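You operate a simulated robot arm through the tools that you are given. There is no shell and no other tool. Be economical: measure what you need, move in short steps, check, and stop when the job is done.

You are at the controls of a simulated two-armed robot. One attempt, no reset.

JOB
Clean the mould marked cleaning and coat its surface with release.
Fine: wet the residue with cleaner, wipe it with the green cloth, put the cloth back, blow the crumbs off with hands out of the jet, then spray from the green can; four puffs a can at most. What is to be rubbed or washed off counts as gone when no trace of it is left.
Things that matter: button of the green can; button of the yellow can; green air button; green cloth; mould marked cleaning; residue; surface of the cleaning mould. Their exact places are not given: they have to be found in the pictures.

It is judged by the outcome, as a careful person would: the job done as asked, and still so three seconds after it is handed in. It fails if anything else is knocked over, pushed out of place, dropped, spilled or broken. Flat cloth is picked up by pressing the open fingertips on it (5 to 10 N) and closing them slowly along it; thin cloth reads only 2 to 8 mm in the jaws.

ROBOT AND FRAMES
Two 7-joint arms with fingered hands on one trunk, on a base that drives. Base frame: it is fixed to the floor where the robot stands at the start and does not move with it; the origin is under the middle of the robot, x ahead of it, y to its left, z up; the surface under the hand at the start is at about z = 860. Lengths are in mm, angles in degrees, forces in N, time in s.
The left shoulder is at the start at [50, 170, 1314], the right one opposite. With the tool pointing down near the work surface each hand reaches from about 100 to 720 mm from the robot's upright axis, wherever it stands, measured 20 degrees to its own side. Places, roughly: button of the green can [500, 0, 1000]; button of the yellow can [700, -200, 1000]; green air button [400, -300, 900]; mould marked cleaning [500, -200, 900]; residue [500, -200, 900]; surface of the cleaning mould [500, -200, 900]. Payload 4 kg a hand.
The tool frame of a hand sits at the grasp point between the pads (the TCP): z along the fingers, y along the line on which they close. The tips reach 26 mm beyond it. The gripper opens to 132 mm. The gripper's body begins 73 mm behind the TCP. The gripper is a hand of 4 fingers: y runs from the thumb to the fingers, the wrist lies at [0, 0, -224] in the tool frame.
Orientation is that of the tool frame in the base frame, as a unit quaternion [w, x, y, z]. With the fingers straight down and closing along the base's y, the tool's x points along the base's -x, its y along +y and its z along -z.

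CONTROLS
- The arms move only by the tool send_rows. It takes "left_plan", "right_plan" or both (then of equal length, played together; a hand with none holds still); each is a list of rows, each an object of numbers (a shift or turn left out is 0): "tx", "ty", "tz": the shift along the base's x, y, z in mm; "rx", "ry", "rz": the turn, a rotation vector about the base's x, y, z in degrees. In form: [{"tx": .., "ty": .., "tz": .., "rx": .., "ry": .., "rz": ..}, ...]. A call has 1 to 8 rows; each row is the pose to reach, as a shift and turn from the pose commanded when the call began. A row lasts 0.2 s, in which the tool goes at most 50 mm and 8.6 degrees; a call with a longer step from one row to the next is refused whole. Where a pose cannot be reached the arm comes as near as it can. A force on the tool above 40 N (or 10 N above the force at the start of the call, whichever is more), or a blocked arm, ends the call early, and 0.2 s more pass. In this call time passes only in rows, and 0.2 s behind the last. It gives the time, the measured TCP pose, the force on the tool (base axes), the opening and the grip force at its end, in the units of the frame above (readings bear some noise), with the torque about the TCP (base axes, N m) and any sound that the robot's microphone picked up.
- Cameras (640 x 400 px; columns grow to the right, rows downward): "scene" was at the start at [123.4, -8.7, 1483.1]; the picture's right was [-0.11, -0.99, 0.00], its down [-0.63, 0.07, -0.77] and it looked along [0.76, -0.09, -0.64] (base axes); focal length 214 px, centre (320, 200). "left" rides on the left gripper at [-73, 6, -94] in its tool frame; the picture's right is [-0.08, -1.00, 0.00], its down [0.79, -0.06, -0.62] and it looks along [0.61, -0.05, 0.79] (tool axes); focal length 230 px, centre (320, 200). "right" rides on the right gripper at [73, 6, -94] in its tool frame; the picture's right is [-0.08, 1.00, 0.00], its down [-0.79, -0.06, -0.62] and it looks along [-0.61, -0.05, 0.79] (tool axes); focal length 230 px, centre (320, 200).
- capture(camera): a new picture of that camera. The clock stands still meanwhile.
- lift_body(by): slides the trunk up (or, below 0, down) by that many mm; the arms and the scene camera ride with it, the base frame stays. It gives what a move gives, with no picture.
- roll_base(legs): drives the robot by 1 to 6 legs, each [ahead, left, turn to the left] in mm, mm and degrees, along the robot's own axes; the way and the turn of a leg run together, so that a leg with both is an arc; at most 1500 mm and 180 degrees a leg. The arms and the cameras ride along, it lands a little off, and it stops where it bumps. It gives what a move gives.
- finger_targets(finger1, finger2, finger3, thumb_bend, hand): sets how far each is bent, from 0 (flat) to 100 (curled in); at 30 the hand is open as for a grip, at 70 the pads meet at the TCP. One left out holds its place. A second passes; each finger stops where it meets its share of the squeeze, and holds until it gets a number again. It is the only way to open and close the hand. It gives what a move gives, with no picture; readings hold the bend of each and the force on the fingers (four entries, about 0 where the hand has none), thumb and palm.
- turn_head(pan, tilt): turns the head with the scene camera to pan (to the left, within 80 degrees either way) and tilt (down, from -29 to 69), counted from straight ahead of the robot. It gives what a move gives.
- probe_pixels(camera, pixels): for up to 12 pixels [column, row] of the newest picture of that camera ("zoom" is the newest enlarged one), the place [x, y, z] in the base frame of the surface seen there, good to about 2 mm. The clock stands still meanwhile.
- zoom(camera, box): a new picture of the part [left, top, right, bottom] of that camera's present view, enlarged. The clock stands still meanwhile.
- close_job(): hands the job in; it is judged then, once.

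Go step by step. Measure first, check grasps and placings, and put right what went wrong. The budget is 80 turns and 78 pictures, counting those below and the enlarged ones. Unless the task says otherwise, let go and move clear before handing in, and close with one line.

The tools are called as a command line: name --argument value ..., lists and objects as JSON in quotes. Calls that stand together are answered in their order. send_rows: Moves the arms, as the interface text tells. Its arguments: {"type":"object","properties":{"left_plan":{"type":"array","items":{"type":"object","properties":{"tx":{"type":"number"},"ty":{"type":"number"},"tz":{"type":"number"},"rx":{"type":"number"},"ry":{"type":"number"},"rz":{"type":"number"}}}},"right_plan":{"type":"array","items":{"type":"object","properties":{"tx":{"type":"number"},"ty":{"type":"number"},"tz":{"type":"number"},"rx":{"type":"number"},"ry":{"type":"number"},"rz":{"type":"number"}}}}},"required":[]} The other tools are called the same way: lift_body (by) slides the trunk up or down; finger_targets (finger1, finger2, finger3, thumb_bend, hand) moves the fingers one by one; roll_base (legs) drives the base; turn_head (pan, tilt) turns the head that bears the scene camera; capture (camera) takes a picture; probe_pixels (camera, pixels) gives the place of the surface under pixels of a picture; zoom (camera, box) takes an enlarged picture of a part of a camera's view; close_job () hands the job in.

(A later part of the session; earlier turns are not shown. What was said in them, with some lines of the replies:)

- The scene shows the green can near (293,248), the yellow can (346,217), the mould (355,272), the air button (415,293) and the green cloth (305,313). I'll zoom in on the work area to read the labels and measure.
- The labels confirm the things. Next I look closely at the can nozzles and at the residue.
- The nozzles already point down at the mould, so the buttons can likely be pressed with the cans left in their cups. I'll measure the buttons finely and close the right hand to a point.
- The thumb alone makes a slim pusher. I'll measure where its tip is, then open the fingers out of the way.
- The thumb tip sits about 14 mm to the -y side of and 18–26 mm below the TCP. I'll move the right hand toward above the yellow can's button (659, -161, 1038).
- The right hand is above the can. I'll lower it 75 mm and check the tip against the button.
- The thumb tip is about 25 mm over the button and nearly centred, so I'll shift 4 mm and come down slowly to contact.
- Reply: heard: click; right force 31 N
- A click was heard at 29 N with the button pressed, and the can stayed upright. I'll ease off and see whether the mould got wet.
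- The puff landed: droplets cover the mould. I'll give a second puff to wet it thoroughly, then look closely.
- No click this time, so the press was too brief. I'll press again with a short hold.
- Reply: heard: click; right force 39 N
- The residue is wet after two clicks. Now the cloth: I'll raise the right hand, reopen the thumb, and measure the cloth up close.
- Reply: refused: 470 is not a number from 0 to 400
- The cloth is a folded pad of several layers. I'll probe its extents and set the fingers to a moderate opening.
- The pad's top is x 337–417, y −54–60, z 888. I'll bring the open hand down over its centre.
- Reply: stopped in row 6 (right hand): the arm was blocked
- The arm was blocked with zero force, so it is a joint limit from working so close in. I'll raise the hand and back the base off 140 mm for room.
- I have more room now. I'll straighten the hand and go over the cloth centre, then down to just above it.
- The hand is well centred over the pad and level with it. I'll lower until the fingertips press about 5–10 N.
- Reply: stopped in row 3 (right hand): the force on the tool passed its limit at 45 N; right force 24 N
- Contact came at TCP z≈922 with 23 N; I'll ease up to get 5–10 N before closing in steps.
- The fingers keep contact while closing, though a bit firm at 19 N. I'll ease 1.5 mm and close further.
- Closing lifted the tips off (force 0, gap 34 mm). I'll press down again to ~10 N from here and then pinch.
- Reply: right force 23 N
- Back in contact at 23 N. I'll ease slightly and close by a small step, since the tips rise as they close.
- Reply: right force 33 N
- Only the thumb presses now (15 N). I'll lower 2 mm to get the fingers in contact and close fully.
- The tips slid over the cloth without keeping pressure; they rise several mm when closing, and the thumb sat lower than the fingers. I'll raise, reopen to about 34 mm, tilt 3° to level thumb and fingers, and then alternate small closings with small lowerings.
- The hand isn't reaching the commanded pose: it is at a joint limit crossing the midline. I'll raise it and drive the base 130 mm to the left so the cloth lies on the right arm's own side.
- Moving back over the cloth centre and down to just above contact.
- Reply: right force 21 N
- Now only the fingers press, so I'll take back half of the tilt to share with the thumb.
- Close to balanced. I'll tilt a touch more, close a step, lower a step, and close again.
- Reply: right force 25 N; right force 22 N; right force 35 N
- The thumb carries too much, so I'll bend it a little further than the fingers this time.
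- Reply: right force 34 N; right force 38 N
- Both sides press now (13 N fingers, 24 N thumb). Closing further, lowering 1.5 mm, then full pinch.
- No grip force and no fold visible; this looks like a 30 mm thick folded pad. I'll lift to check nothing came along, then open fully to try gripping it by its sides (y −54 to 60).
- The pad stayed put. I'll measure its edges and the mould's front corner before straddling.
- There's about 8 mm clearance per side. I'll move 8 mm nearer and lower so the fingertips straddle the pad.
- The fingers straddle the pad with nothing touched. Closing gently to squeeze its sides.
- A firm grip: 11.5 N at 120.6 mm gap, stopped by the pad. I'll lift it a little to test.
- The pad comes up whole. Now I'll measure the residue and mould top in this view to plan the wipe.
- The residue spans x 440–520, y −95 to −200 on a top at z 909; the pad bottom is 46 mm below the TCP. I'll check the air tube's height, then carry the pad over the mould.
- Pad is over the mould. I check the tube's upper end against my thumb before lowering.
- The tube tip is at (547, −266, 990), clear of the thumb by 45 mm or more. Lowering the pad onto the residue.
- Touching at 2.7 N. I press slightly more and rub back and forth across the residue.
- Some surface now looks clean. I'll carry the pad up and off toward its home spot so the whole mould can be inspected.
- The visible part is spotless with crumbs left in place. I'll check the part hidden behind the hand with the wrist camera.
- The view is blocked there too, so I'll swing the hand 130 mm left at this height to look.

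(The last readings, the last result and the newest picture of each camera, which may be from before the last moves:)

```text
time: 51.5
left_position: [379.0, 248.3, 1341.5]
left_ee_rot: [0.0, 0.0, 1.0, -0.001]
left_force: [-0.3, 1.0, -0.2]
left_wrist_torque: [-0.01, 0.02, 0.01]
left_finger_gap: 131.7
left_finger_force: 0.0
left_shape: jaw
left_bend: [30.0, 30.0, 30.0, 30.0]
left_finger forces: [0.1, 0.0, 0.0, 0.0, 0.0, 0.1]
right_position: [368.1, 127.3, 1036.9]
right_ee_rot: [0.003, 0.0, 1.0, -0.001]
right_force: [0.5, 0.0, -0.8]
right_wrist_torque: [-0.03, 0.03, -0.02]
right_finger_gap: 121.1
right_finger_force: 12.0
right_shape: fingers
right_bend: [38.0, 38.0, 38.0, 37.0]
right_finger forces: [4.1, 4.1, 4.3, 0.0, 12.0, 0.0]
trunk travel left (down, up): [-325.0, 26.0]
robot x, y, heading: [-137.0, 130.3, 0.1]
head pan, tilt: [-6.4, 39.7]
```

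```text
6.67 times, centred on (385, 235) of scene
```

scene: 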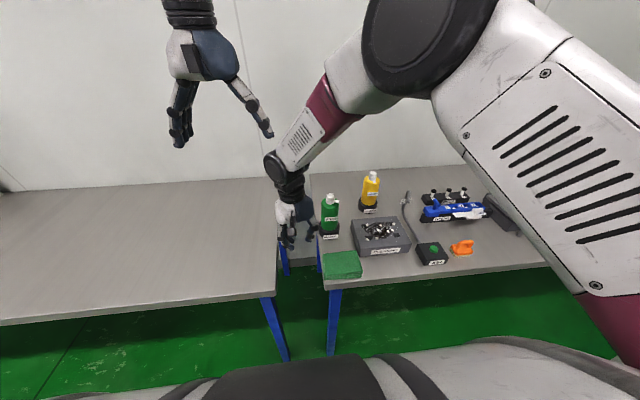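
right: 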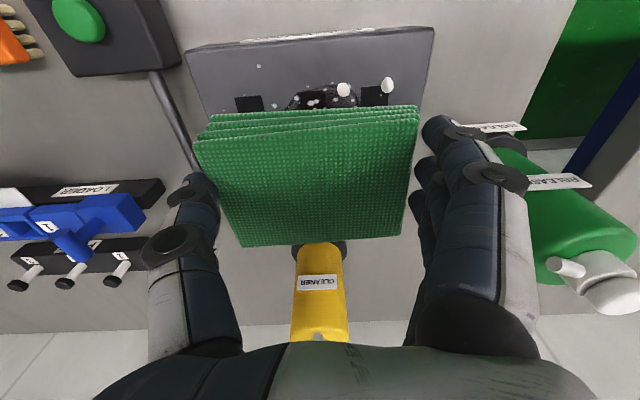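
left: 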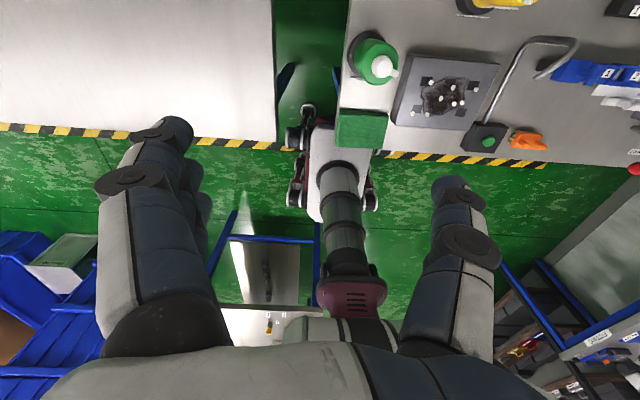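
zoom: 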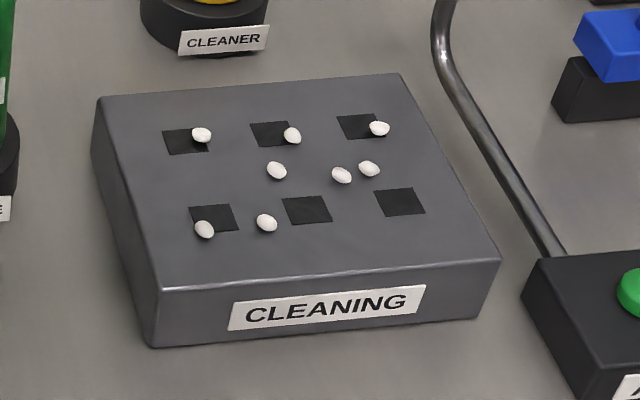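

The whole mould is clean; only the seven crumbs remain. Now I return the pad to its spot (TCP 370, 4.5, 904).

send_rows --right_plan '[{"tx": 1, "ty": -40}, {"tx": 2, "ty": -80}, {"tx": 2, "ty": -122}, {"tx": 2, "ty": -122, "tz": -40}, {"tx": 2, "ty": -122, "tz": -80}, {"tx": 2, "ty": -122, "tz": -110}, {"tx": 2, "ty": -122, "tz": -123}]'

send_rows --right_plan '[{"tz": -4}, {"tz": -7}, {"tz": -9}]'

capture --camera "right"

probe_pixels --camera "right" --pixels '[[202, 145], [245, 242], [395, 235], [415, 125], [320, 180]]'

```text
time: 53.1
left_position: [379.6, 247.3, 1342.3]
left_ee_rot: [0.0, 0.0, 1.0, 0.0]
left_force: [0.6, -0.5, 0.7]
left_wrist_torque: [0.03, -0.02, -0.02]
left_finger_gap: 131.9
left_finger_force: 0.0
left_shape: jaw
left_bend: [30.0, 30.0, 30.0, 30.0]
left_finger forces: [0.1, 0.1, 0.0, 0.0, 0.0, 0.0]
right_position: [372.7, 3.8, 912.1]
right_ee_rot: [0.004, 0.0, 1.0, 0.0]
right_force: [0.1, -0.1, -1.4]
right_wrist_torque: [0.03, -0.02, 0.0]
right_finger_gap: 121.0
right_finger_force: 12.5
right_shape: fingers
right_bend: [38.0, 38.0, 38.0, 37.0]
right_finger forces: [4.1, 4.2, 4.2, 0.1, 11.9, 0.0]
trunk travel left (down, up): [-325.0, 26.0]
robot x, y, heading: [-137.7, 130.9, -0.1]
head pan, tilt: [-6.4, 39.7]
```

```text
time: 53.9
left_position: [380.9, 246.5, 1341.5]
left_ee_rot: [-0.001, 0.001, 1.0, 0.0]
left_force: [0.0, -0.1, 0.1]
left_wrist_torque: [-0.02, -0.01, -0.01]
left_finger_gap: 131.7
left_finger_force: 0.0
left_shape: jaw
left_bend: [30.0, 30.0, 30.0, 30.0]
left_finger forces: [0.1, 0.1, 0.0, 0.0, 0.0, 0.0]
right_position: [372.6, 3.8, 903.9]
right_ee_rot: [0.004, -0.001, 1.0, 0.0]
right_force: [0.1, -0.1, -0.9]
right_wrist_torque: [0.04, 0.01, -0.01]
right_finger_gap: 121.2
right_finger_force: 11.6
right_shape: fingers
right_bend: [38.0, 38.0, 38.0, 37.0]
right_finger forces: [4.0, 4.1, 4.1, 0.0, 12.0, 0.0]
trunk travel left (down, up): [-325.0, 26.0]
robot x, y, heading: [-138.2, 129.0, -0.0]
head pan, tilt: [-6.4, 39.7]
```

```text
31 pictures are left
```

right: 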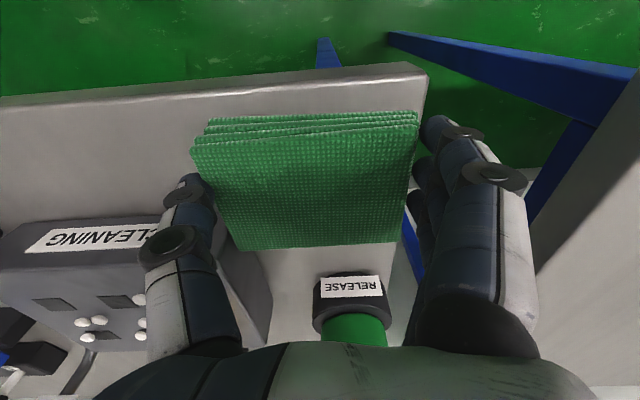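

```text
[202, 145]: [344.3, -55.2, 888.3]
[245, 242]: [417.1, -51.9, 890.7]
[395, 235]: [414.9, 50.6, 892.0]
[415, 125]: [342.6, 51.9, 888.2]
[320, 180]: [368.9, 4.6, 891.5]
```

The pad is just above the table and about 3 mm too far right; I'll correct +3 mm and touch down.

send_rows --right_plan '[{"ty": 3}, {"ty": 3, "tz": -2}, {"ty": 3, "tz": -3.5}]'

finger_targets --hand "right" --finger1 30 --finger2 30 --finger3 30 --thumb_bend 30

send_rows --right_plan '[{"tz": 40}, {"tz": 80}, {"tz": 120}]'

capture --camera "right"

probe_pixels --camera "right" --pixels '[[320, 80], [320, 110]]'

```text
time: 54.7
left_position: [379.1, 246.2, 1342.5]
left_ee_rot: [0.0, 0.0, 1.0, 0.0]
left_force: [0.5, -0.9, 0.4]
left_wrist_torque: [-0.02, 0.0, -0.01]
left_finger_gap: 131.8
left_finger_force: 0.1
left_shape: jaw
left_bend: [30.0, 30.0, 30.0, 30.0]
left_finger forces: [0.0, 0.0, 0.1, 0.2, 0.1, 0.0]
right_position: [371.8, 6.6, 901.6]
right_ee_rot: [0.003, -0.001, 1.0, 0.0]
right_force: [0.1, 1.6, 7.2]
right_wrist_torque: [-0.39, -0.03, -0.03]
right_finger_gap: 120.8
right_finger_force: 12.5
right_shape: fingers
right_bend: [38.0, 38.0, 38.0, 37.0]
right_finger forces: [4.4, 4.3, 4.3, 0.0, 12.8, 0.1]
trunk travel left (down, up): [-325.0, 26.0]
robot x, y, heading: [-136.7, 130.1, 0.2]
head pan, tilt: [-6.4, 39.7]
```

```text
time: 55.7
left_position: [379.8, 246.4, 1341.4]
left_ee_rot: [0.001, 0.0, 1.0, 0.0]
left_force: [-0.2, -0.2, -1.2]
left_wrist_torque: [0.0, 0.0, 0.0]
left_finger_gap: 131.7
left_finger_force: 0.1
left_shape: jaw
left_bend: [30.0, 30.0, 30.0, 30.0]
left_finger forces: [0.0, 0.1, 0.1, 0.1, 0.1, 0.1]
right_position: [372.7, 5.3, 901.2]
right_ee_rot: [0.004, -0.001, 1.0, 0.0]
right_force: [-0.1, 0.2, 0.0]
right_wrist_torque: [0.0, -0.01, 0.01]
right_finger_gap: 135.8
right_finger_force: 0.1
right_shape: fingers
right_bend: [30.0, 30.0, 30.0, 30.0]
right_finger forces: [0.0, 0.0, 0.1, 0.0, 0.0, 0.1]
trunk travel left (down, up): [-325.0, 26.0]
robot x, y, heading: [-139.2, 129.8, 0.1]
head pan, tilt: [-6.4, 39.7]
```

```text
time: 56.5
left_position: [380.1, 246.3, 1342.4]
left_ee_rot: [0.0, 0.0, 1.0, -0.001]
left_force: [0.2, -0.3, 0.8]
left_wrist_torque: [0.03, 0.04, 0.0]
left_finger_gap: 131.9
left_finger_force: 0.0
left_shape: jaw
left_bend: [30.0, 30.0, 30.0, 30.0]
left_finger forces: [0.0, 0.0, 0.0, 0.0, 0.0, 0.1]
right_position: [374.5, 6.8, 1020.6]
right_ee_rot: [0.003, 0.001, 1.0, -0.001]
right_force: [-1.0, 0.1, 0.0]
right_wrist_torque: [-0.01, -0.05, -0.01]
right_finger_gap: 135.7
right_finger_force: 0.0
right_shape: fingers
right_bend: [30.0, 30.0, 30.0, 30.0]
right_finger forces: [0.0, 0.0, 0.1, 0.0, 0.0, 0.1]
trunk travel left (down, up): [-325.0, 26.0]
robot x, y, heading: [-138.3, 130.5, -0.0]
head pan, tilt: [-6.4, 39.7]
```

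```text
30 pictures are left
```

right: 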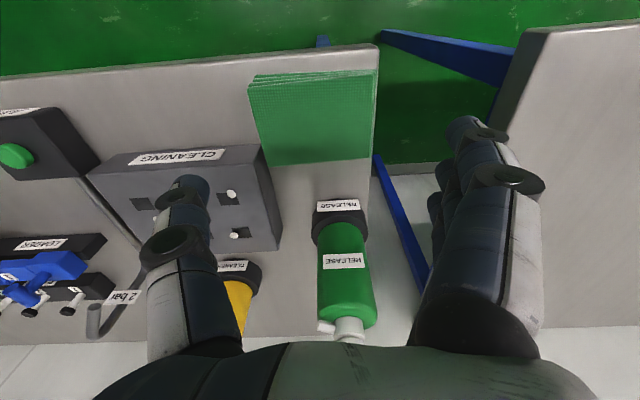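

```text
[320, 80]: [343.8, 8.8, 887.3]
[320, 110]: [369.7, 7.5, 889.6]
```

The pad is back in its place. Next is the air button: I'll close the hand into a compact pusher, move it over there, and measure the button exactly.

finger_targets --hand "right" --finger1 73 --finger2 73 --finger3 73 --thumb_bend 73

send_rows --right_plan '[{"ty": -30, "tz": 30}, {"ty": -70, "tz": 45}, {"ty": -115, "tz": 45}, {"ty": -160, "tz": 45}, {"ty": -205, "tz": 45}, {"ty": -250, "tz": 45}, {"tx": 4, "ty": -280, "tz": 45}, {"tx": 8, "ty": -308, "tz": 30}]'

zoom --camera "scene" --box '[340, 180, 500, 290]'

zoom --camera "right" --box '[160, 20, 480, 240]'

```text
time: 57.5
left_position: [380.8, 246.5, 1341.9]
left_ee_rot: [0.0, 0.0, 1.0, 0.0]
left_force: [-0.3, 0.1, -0.5]
left_wrist_torque: [-0.01, -0.02, 0.03]
left_finger_gap: 132.0
left_finger_force: 0.0
left_shape: jaw
left_bend: [30.0, 30.0, 30.0, 30.0]
left_finger forces: [0.0, 0.1, 0.1, 0.0, 0.1, 0.0]
right_position: [373.7, 7.8, 1020.2]
right_ee_rot: [0.003, -0.001, 1.0, -0.001]
right_force: [0.0, 0.1, 0.0]
right_wrist_torque: [-0.04, 0.02, 0.01]
right_finger_gap: 10.4
right_finger_force: 0.1
right_shape: fingers
right_bend: [73.0, 72.0, 73.0, 72.0]
right_finger forces: [0.0, 0.0, 0.0, 0.0, 0.0, 0.0]
trunk travel left (down, up): [-325.0, 26.0]
robot x, y, heading: [-137.2, 129.7, 0.1]
head pan, tilt: [-6.4, 39.7]
```

```text
time: 59.3
left_position: [381.2, 245.1, 1341.0]
left_ee_rot: [0.0, 0.0, 1.0, 0.001]
left_force: [0.4, -0.9, -0.6]
left_wrist_torque: [0.03, 0.0, -0.02]
left_finger_gap: 131.9
left_finger_force: 0.0
left_shape: jaw
left_bend: [30.0, 30.0, 30.0, 30.0]
left_finger forces: [0.1, 0.0, 0.0, 0.0, 0.0, 0.0]
right_position: [378.2, -303.8, 1051.1]
right_ee_rot: [0.004, -0.002, 1.0, 0.0]
right_force: [0.8, -0.7, 0.9]
right_wrist_torque: [0.01, -0.01, -0.02]
right_finger_gap: 10.2
right_finger_force: 0.0
right_shape: fingers
right_bend: [73.0, 72.0, 73.0, 72.0]
right_finger forces: [0.1, 0.1, 0.1, 0.1, 0.0, 0.1]
trunk travel left (down, up): [-325.0, 26.0]
robot x, y, heading: [-137.6, 131.0, 0.2]
head pan, tilt: [-6.4, 39.7]
```

```text
3.64 times, centred on (420, 235) of scene
```

zoom: 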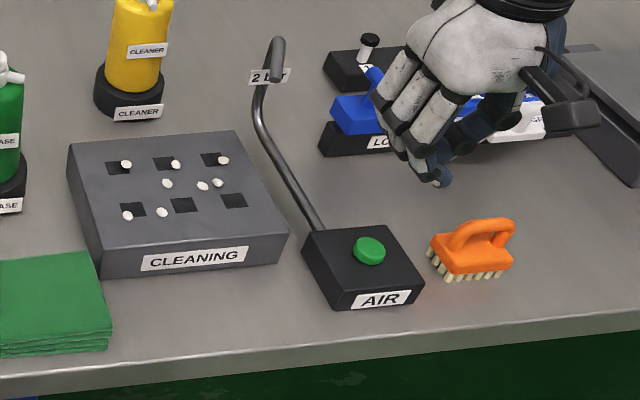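

```text
1.82 times, centred on (320, 130) of right
```

zoom: 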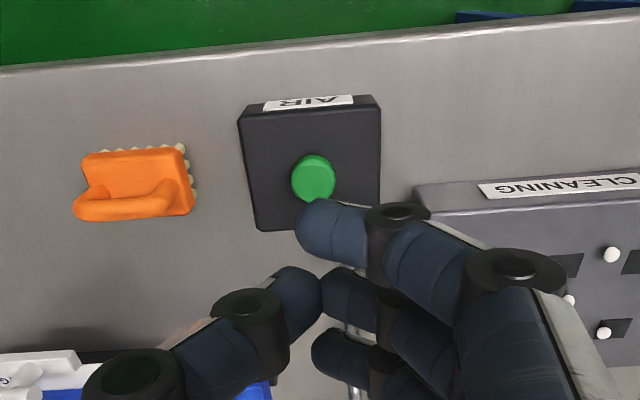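

I probe the button and the fingertips in the wrist view.

probe_pixels --camera "zoom" --pixels '[[313, 175], [296, 178], [330, 178], [313, 158], [313, 190], [310, 230], [300, 290], [335, 290], [260, 200]]'

```text
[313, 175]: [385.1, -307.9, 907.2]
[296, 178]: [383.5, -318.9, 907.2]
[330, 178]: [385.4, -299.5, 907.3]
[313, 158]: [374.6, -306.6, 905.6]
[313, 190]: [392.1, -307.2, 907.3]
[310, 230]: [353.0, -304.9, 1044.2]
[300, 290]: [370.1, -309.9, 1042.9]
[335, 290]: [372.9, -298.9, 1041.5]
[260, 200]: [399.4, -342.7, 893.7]
```

The button centre is (385, −308, 907). I align over it and descend to about 10 mm above.

send_rows --right_plan '[{"tx": 7, "ty": -4, "tz": -25}, {"tx": 7, "ty": -4, "tz": -60}, {"tx": 7, "ty": -4, "tz": -92}, {"tx": 7, "ty": -4, "tz": -110}]'

send_rows --right_plan '[{"tz": -4}, {"tz": -8}, {"tz": -11}, {"tz": -14}, {"tz": -16}]'

capture --camera "scene"

```text
time: 60.3
left_position: [379.4, 246.1, 1342.4]
left_ee_rot: [0.0, 0.0, 1.0, 0.0]
left_force: [-0.5, -0.5, 0.1]
left_wrist_torque: [0.01, -0.01, 0.01]
left_finger_gap: 132.1
left_finger_force: 0.1
left_shape: jaw
left_bend: [30.0, 30.0, 30.0, 30.0]
left_finger forces: [0.1, 0.1, 0.1, 0.1, 0.0, 0.0]
right_position: [386.8, -306.4, 940.4]
right_ee_rot: [0.004, -0.001, 1.0, 0.0]
right_force: [0.0, 0.7, -0.6]
right_wrist_torque: [0.02, -0.02, 0.0]
right_finger_gap: 10.1
right_finger_force: 0.1
right_shape: fingers
right_bend: [73.0, 72.0, 73.0, 72.0]
right_finger forces: [0.0, 0.0, 0.0, 0.0, 0.1, 0.1]
trunk travel left (down, up): [-325.0, 26.0]
robot x, y, heading: [-137.0, 129.1, -0.2]
head pan, tilt: [-6.4, 39.7]
```

```text
time: 61.5
left_position: [378.5, 247.1, 1341.2]
left_ee_rot: [0.0, 0.0, 1.0, 0.0]
left_force: [-0.5, -0.2, 0.6]
left_wrist_torque: [0.05, 0.02, -0.03]
left_finger_gap: 131.6
left_finger_force: 0.0
left_shape: jaw
left_bend: [30.0, 30.0, 30.0, 30.0]
left_finger forces: [0.1, 0.0, 0.0, 0.0, 0.0, 0.1]
right_position: [386.9, -306.3, 926.8]
right_ee_rot: [0.005, -0.001, 1.0, -0.001]
right_force: [0.3, -4.0, 15.0]
right_wrist_torque: [-0.2, 0.05, 0.02]
right_finger_gap: 9.8
right_finger_force: 9.6
right_shape: fingers
right_bend: [73.0, 72.0, 73.0, 72.0]
right_finger forces: [0.0, 0.0, 0.1, 0.0, 17.9, 0.0]
trunk travel left (down, up): [-325.0, 26.0]
robot x, y, heading: [-140.6, 132.8, 0.2]
head pan, tilt: [-6.4, 39.7]
heard: click
```

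```text
27 pictures are left
```

scene: 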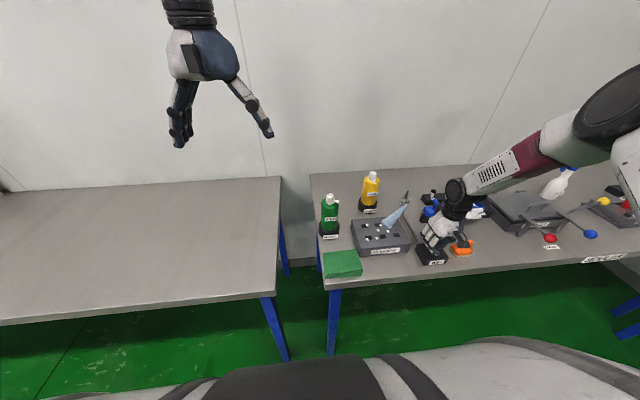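

The click came and the jet cone blows on the mould around (395,215), with the hand well outside it. I hold it about a second, then look.

send_rows --right_plan '[{"tz": 0}, {"tz": 0}, {"tz": 0}, {"tz": 0}]'

zoom --camera "scene" --box '[310, 180, 450, 285]'

```text
time: 62.5
left_position: [379.0, 247.4, 1342.2]
left_ee_rot: [0.001, 0.0, 1.0, 0.0]
left_force: [-0.4, -0.2, 0.0]
left_wrist_torque: [-0.01, -0.04, -0.02]
left_finger_gap: 131.9
left_finger_force: 0.1
left_shape: jaw
left_bend: [30.0, 30.0, 30.0, 30.0]
left_finger forces: [0.0, 0.0, 0.2, 0.0, 0.0, 0.0]
right_position: [386.7, -305.6, 924.9]
right_ee_rot: [0.004, -0.001, 1.0, 0.0]
right_force: [3.9, -5.6, 17.0]
right_wrist_torque: [-0.25, -0.04, 0.04]
right_finger_gap: 10.2
right_finger_force: 10.5
right_shape: fingers
right_bend: [73.0, 72.0, 73.0, 73.0]
right_finger forces: [0.0, 0.0, 0.0, 0.0, 20.7, 0.0]
trunk travel left (down, up): [-325.0, 26.0]
robot x, y, heading: [-136.9, 131.7, -0.1]
head pan, tilt: [-6.4, 39.7]
```

```text
3.81 times, centred on (380, 232) of scene
```

zoom: 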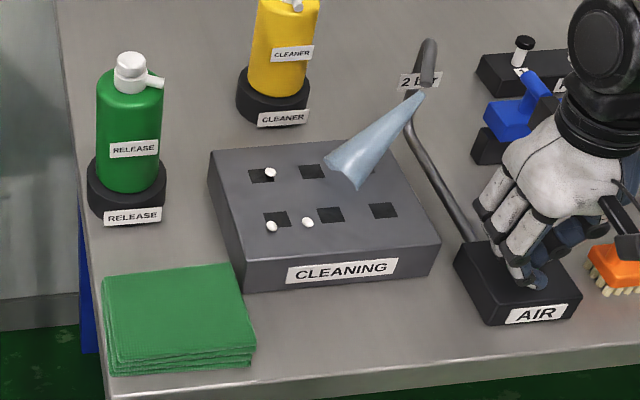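

Four crumbs are gone and three remain. I keep holding the button.

send_rows --right_plan '[{"tz": 0}, {"tz": 0}, {"tz": 0}, {"tz": 0}, {"tz": 0}, {"tz": 0}, {"tz": 0}, {"tz": 0}]'

zoom --camera "scene" --box '[310, 180, 450, 285]'

```text
time: 64.3
left_position: [378.8, 247.2, 1341.2]
left_ee_rot: [0.001, 0.0, 1.0, -0.001]
left_force: [-1.3, -0.6, -0.9]
left_wrist_torque: [0.01, 0.03, 0.02]
left_finger_gap: 131.7
left_finger_force: 0.1
left_shape: jaw
left_bend: [30.0, 30.0, 30.0, 30.0]
left_finger forces: [0.0, 0.1, 0.1, 0.1, 0.0, 0.0]
right_position: [386.2, -305.3, 924.7]
right_ee_rot: [0.003, -0.001, 1.0, 0.0]
right_force: [3.7, -4.2, 18.2]
right_wrist_torque: [-0.26, -0.07, 0.03]
right_finger_gap: 9.7
right_finger_force: 10.5
right_shape: fingers
right_bend: [73.0, 72.0, 73.0, 73.0]
right_finger forces: [0.0, 0.1, 0.1, 0.0, 20.7, 0.0]
trunk travel left (down, up): [-325.0, 26.0]
robot x, y, heading: [-137.8, 129.7, -0.2]
head pan, tilt: [-6.4, 39.7]
```

```text
3.81 times, centred on (380, 232) of scene
```

zoom: 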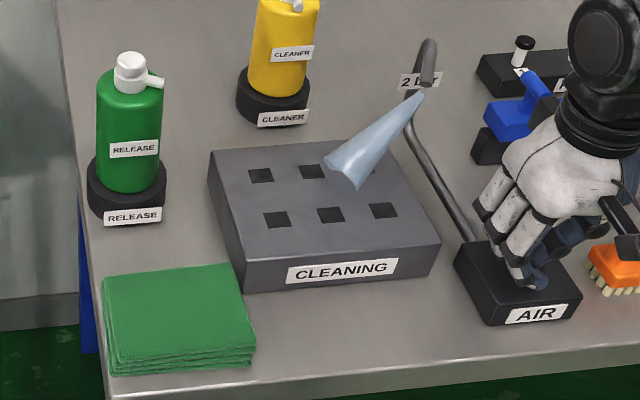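

No crumbs are left in view. I release the button, rise, and check the spot under the cone.

send_rows --right_plan '[{"tz": 15}, {"tz": 50}, {"tz": 95}, {"tz": 140}]'

zoom --camera "scene" --box '[310, 180, 450, 285]'

```text
time: 65.3
left_position: [379.2, 248.4, 1343.2]
left_ee_rot: [0.001, 0.0, 1.0, 0.0]
left_force: [0.5, 0.2, 0.5]
left_wrist_torque: [0.0, -0.03, -0.01]
left_finger_gap: 131.9
left_finger_force: 0.1
left_shape: jaw
left_bend: [30.0, 30.0, 30.0, 30.0]
left_finger forces: [0.0, 0.1, 0.0, 0.0, 0.0, 0.1]
right_position: [386.7, -303.8, 1066.1]
right_ee_rot: [0.003, -0.001, 1.0, 0.0]
right_force: [0.0, -0.2, -0.6]
right_wrist_torque: [-0.02, 0.01, 0.01]
right_finger_gap: 10.1
right_finger_force: 0.0
right_shape: fingers
right_bend: [73.0, 72.0, 73.0, 72.0]
right_finger forces: [0.1, 0.0, 0.0, 0.1, 0.1, 0.1]
trunk travel left (down, up): [-325.0, 26.0]
robot x, y, heading: [-135.0, 132.9, -0.1]
head pan, tilt: [-6.4, 39.7]
```

```text
3.81 times, centred on (380, 232) of scene
```

zoom: 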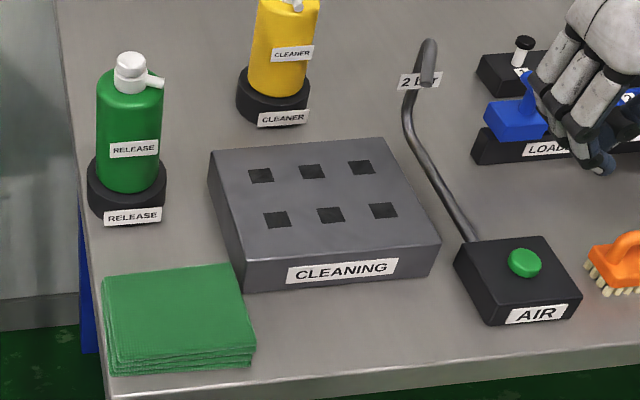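

The mould is clean and crumb-free. Now I move the closed hand over the green can's button (544, 22, 1038).

send_rows --right_plan '[{"tx": 8, "ty": 15, "tz": 30}, {"tx": 25, "ty": 55, "tz": 45}, {"tx": 45, "ty": 98, "tz": 45}, {"tx": 67, "ty": 141, "tz": 45}, {"tx": 89, "ty": 184, "tz": 45}, {"tx": 112, "ty": 227, "tz": 45}, {"tx": 134, "ty": 270, "tz": 45}, {"tx": 155, "ty": 312, "tz": 45}]'

capture --camera "right"

zoom --camera "scene" --box '[290, 150, 390, 240]'

```text
time: 67.1
left_position: [380.6, 247.8, 1341.8]
left_ee_rot: [0.001, 0.0, 1.0, 0.0]
left_force: [-0.2, 0.0, 0.4]
left_wrist_torque: [-0.02, 0.0, 0.0]
left_finger_gap: 131.9
left_finger_force: 0.0
left_shape: jaw
left_bend: [30.0, 30.0, 30.0, 30.0]
left_finger forces: [0.0, 0.1, 0.0, 0.1, 0.1, 0.0]
right_position: [541.8, 8.3, 1110.8]
right_ee_rot: [0.003, -0.002, 1.0, 0.0]
right_force: [-0.1, 0.1, 0.3]
right_wrist_torque: [0.0, 0.03, 0.03]
right_finger_gap: 10.3
right_finger_force: 0.1
right_shape: fingers
right_bend: [73.0, 72.0, 73.0, 72.0]
right_finger forces: [0.0, 0.1, 0.0, 0.0, 0.1, 0.0]
trunk travel left (down, up): [-325.0, 26.0]
robot x, y, heading: [-137.1, 129.0, -0.0]
head pan, tilt: [-6.4, 39.7]
```

```text
23 pictures are left
```

right: 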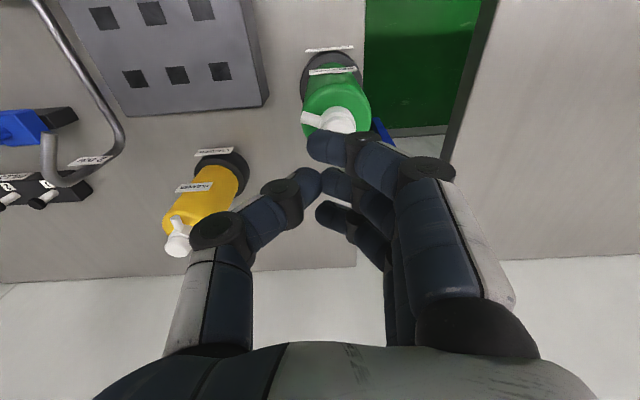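

```text
4.44 times, centred on (340, 195) of scene
```

zoom: 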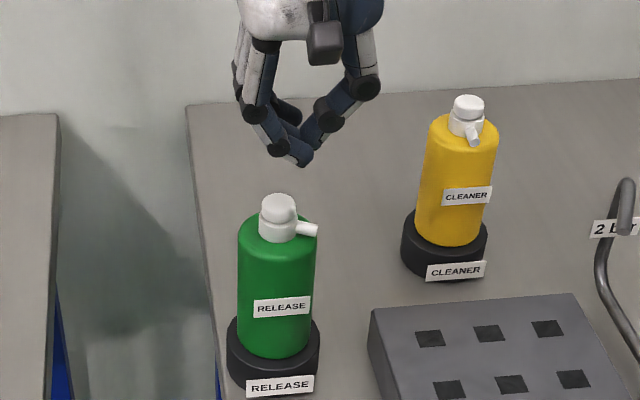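

I re-measure the green button from this standpoint.

probe_pixels --camera "zoom" --pixels '[[279, 200], [279, 208], [266, 206], [293, 206], [312, 229], [305, 160], [283, 150]]'

```text
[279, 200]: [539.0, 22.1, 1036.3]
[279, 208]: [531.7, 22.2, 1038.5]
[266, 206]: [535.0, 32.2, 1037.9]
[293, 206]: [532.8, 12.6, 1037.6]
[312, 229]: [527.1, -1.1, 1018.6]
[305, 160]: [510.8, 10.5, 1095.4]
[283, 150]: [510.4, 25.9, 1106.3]
```

The button centre is about (541, 22, 1038). I align and come down just above it, then press.

send_rows --right_plan '[{"ty": 14, "tz": -15}, {"ty": 14, "tz": -30}, {"ty": 14, "tz": -40}]'

send_rows --right_plan '[{"tz": -4}, {"tz": -8}, {"tz": -11}, {"tz": -13}, {"tz": -15}]'

zoom --camera "scene" --box '[300, 180, 430, 270]'

```text
time: 67.9
left_position: [380.0, 247.8, 1342.0]
left_ee_rot: [0.0, -0.001, 1.0, 0.0]
left_force: [-0.3, -0.1, 0.1]
left_wrist_torque: [-0.01, -0.01, -0.03]
left_finger_gap: 131.8
left_finger_force: 0.0
left_shape: jaw
left_bend: [30.0, 30.0, 30.0, 30.0]
left_finger forces: [0.1, 0.1, 0.0, 0.0, 0.0, 0.1]
right_position: [541.6, 20.7, 1070.5]
right_ee_rot: [0.004, -0.002, 1.0, 0.001]
right_force: [0.5, 0.4, 0.0]
right_wrist_torque: [0.0, 0.02, -0.03]
right_finger_gap: 10.4
right_finger_force: 0.0
right_shape: fingers
right_bend: [73.0, 72.0, 73.0, 72.0]
right_finger forces: [0.0, 0.1, 0.1, 0.0, 0.1, 0.0]
trunk travel left (down, up): [-325.0, 26.0]
robot x, y, heading: [-136.9, 126.0, -0.1]
head pan, tilt: [-6.4, 39.7]
```

```text
time: 69.1
left_position: [379.0, 245.8, 1342.6]
left_ee_rot: [0.001, 0.0, 1.0, 0.0]
left_force: [0.7, 1.0, -0.6]
left_wrist_torque: [0.02, -0.03, 0.01]
left_finger_gap: 131.9
left_finger_force: 0.0
left_shape: jaw
left_bend: [30.0, 30.0, 30.0, 30.0]
left_finger forces: [0.1, 0.0, 0.0, 0.1, 0.0, 0.1]
right_position: [541.8, 20.5, 1056.7]
right_ee_rot: [0.005, 0.0, 1.0, 0.001]
right_force: [3.2, -3.4, 15.4]
right_wrist_torque: [-0.2, -0.02, 0.04]
right_finger_gap: 9.8
right_finger_force: 8.8
right_shape: fingers
right_bend: [73.0, 72.0, 73.0, 73.0]
right_finger forces: [0.0, 0.1, 0.0, 0.0, 17.9, 0.1]
trunk travel left (down, up): [-325.0, 26.0]
robot x, y, heading: [-138.0, 130.8, -0.2]
head pan, tilt: [-6.4, 39.7]
heard: click
```

```text
4.44 times, centred on (365, 225) of scene
```

zoom: 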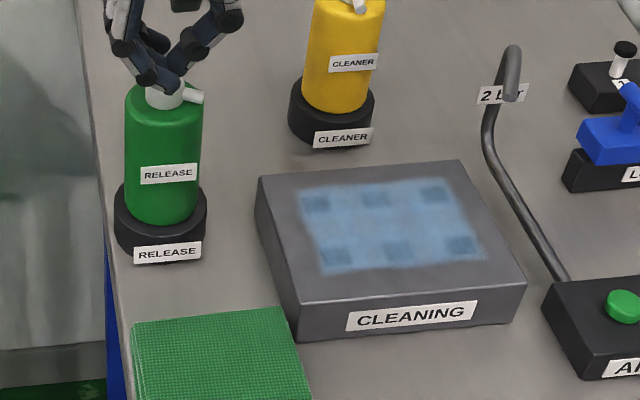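

The release film now covers all six cavities. I'll release and give one more puff to see if coverage grows.

send_rows --right_plan '[{"tz": 8}, {"tz": 18}]'

send_rows --right_plan '[{"tz": -6}, {"tz": -10}, {"tz": -14}, {"tz": -17}, {"tz": -18}]'

send_rows --right_plan '[{"tz": 10}, {"tz": 40}, {"tz": 70}]'

zoom --camera "scene" --box '[300, 180, 430, 270]'

```text
time: 69.7
left_position: [379.8, 247.0, 1341.7]
left_ee_rot: [-0.001, 0.0, 1.0, 0.0]
left_force: [-0.5, -0.6, 0.4]
left_wrist_torque: [-0.03, 0.02, 0.03]
left_finger_gap: 131.9
left_finger_force: 0.0
left_shape: jaw
left_bend: [30.0, 30.0, 30.0, 30.0]
left_finger forces: [0.1, 0.1, 0.0, 0.0, 0.0, 0.0]
right_position: [541.5, 22.2, 1072.2]
right_ee_rot: [0.002, -0.001, 1.0, 0.001]
right_force: [0.3, 0.7, -0.2]
right_wrist_torque: [-0.01, 0.01, 0.0]
right_finger_gap: 10.2
right_finger_force: 0.1
right_shape: fingers
right_bend: [73.0, 72.0, 73.0, 72.0]
right_finger forces: [0.1, 0.1, 0.1, 0.0, 0.1, 0.0]
trunk travel left (down, up): [-325.0, 26.0]
robot x, y, heading: [-138.0, 123.2, -0.2]
head pan, tilt: [-6.4, 39.7]
```

```text
time: 70.9
left_position: [377.4, 246.5, 1343.4]
left_ee_rot: [0.001, 0.0, 1.0, 0.0]
left_force: [-0.1, 0.2, -0.3]
left_wrist_torque: [0.03, 0.03, 0.01]
left_finger_gap: 132.0
left_finger_force: 0.1
left_shape: jaw
left_bend: [30.0, 30.0, 30.0, 30.0]
left_finger forces: [0.0, 0.1, 0.0, 0.0, 0.0, 0.0]
right_position: [541.2, 19.6, 1057.5]
right_ee_rot: [0.006, 0.0, 1.0, 0.0]
right_force: [-2.1, -2.5, 16.5]
right_wrist_torque: [-0.19, 0.09, -0.01]
right_finger_gap: 9.8
right_finger_force: 9.1
right_shape: fingers
right_bend: [73.0, 72.0, 73.0, 73.0]
right_finger forces: [0.0, 0.0, 0.1, 0.1, 18.2, 0.0]
trunk travel left (down, up): [-325.0, 26.0]
robot x, y, heading: [-141.9, 129.7, -0.0]
head pan, tilt: [-6.4, 39.7]
heard: click
```

```text
time: 71.7
left_position: [380.2, 248.1, 1341.1]
left_ee_rot: [0.0, 0.001, 1.0, 0.0]
left_force: [-0.2, 0.4, 0.2]
left_wrist_torque: [-0.01, 0.0, 0.02]
left_finger_gap: 132.2
left_finger_force: 0.1
left_shape: jaw
left_bend: [30.0, 30.0, 30.0, 30.0]
left_finger forces: [0.0, 0.0, 0.0, 0.0, 0.0, 0.0]
right_position: [540.8, 19.9, 1127.1]
right_ee_rot: [0.002, -0.001, 1.0, 0.0]
right_force: [-0.4, -0.4, 0.6]
right_wrist_torque: [-0.01, 0.01, 0.01]
right_finger_gap: 10.1
right_finger_force: 0.1
right_shape: fingers
right_bend: [73.0, 72.0, 73.0, 72.0]
right_finger forces: [0.0, 0.0, 0.0, 0.0, 0.0, 0.0]
trunk travel left (down, up): [-325.0, 26.0]
robot x, y, heading: [-135.5, 127.2, -0.0]
head pan, tilt: [-6.4, 39.7]
```

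```text
4.44 times, centred on (365, 225) of scene
```

zoom: 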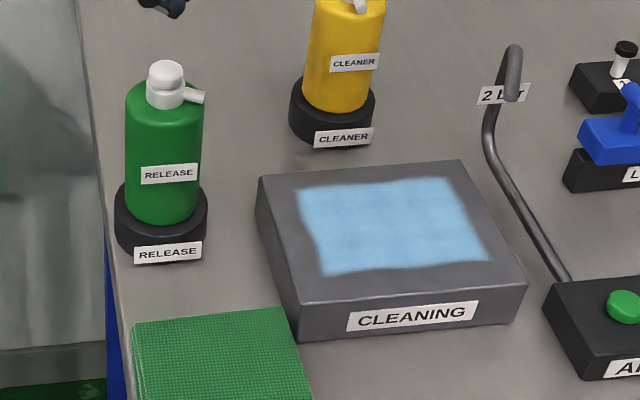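

The film is now dense and even over the six cavities after two puffs, so no more spraying. I back the hand off and take a last overall look.

send_rows --right_plan '[{"tx": -20, "ty": -20, "tz": 40}, {"tx": -50, "ty": -50, "tz": 75}, {"tx": -80, "ty": -85, "tz": 90}, {"tx": -110, "ty": -120, "tz": 100}, {"tx": -140, "ty": -155, "tz": 110}]'

capture --camera "right"

capture --camera "scene"

```text
refused: row 2 steps farther than a row can; nothing moved
```

```text
19 pictures are left
```

right: 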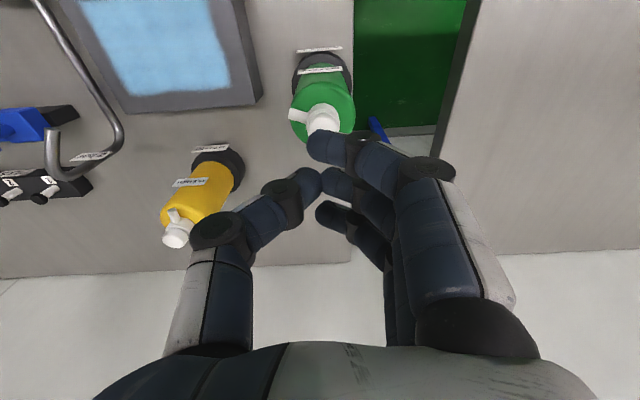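

```text
18 pictures are left
```

scene: 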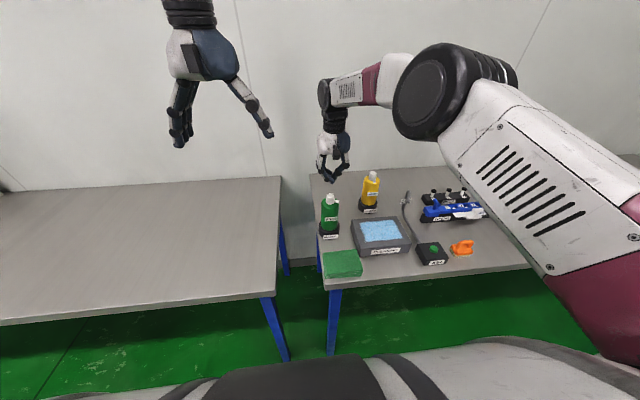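

The move was refused, but both cans, the pad, the mould and the other things stand where they belong. I raise the hand clear and hand in.

send_rows --right_plan '[{"tz": 40}, {"tz": 80}, {"tz": 110}]'

close_job

```text
time: 72.5
left_position: [380.5, 247.4, 1342.1]
left_ee_rot: [0.0, 0.0, 1.0, 0.0]
left_force: [0.3, 0.1, 0.9]
left_wrist_torque: [0.0, -0.02, -0.02]
left_finger_gap: 132.0
left_finger_force: 0.0
left_shape: jaw
left_bend: [30.0, 30.0, 30.0, 30.0]
left_finger forces: [0.1, 0.0, 0.0, 0.0, 0.1, 0.0]
right_position: [541.2, 20.7, 1236.3]
right_ee_rot: [0.002, -0.001, 1.0, 0.0]
right_force: [-0.3, 0.6, 0.6]
right_wrist_torque: [0.02, 0.01, 0.01]
right_finger_gap: 10.1
right_finger_force: 0.2
right_shape: fingers
right_bend: [73.0, 72.0, 73.0, 72.0]
right_finger forces: [0.0, 0.0, 0.0, 0.1, 0.1, 0.0]
trunk travel left (down, up): [-325.0, 26.0]
robot x, y, heading: [-136.2, 127.5, -0.1]
head pan, tilt: [-6.4, 39.7]
```

```text
The job is handed in.
```

The mould marked cleaning is wiped clean of residue, blown free of crumbs and coated with release (two puffs heard from each can), the green cloth is back in its place, and the job is handed in.
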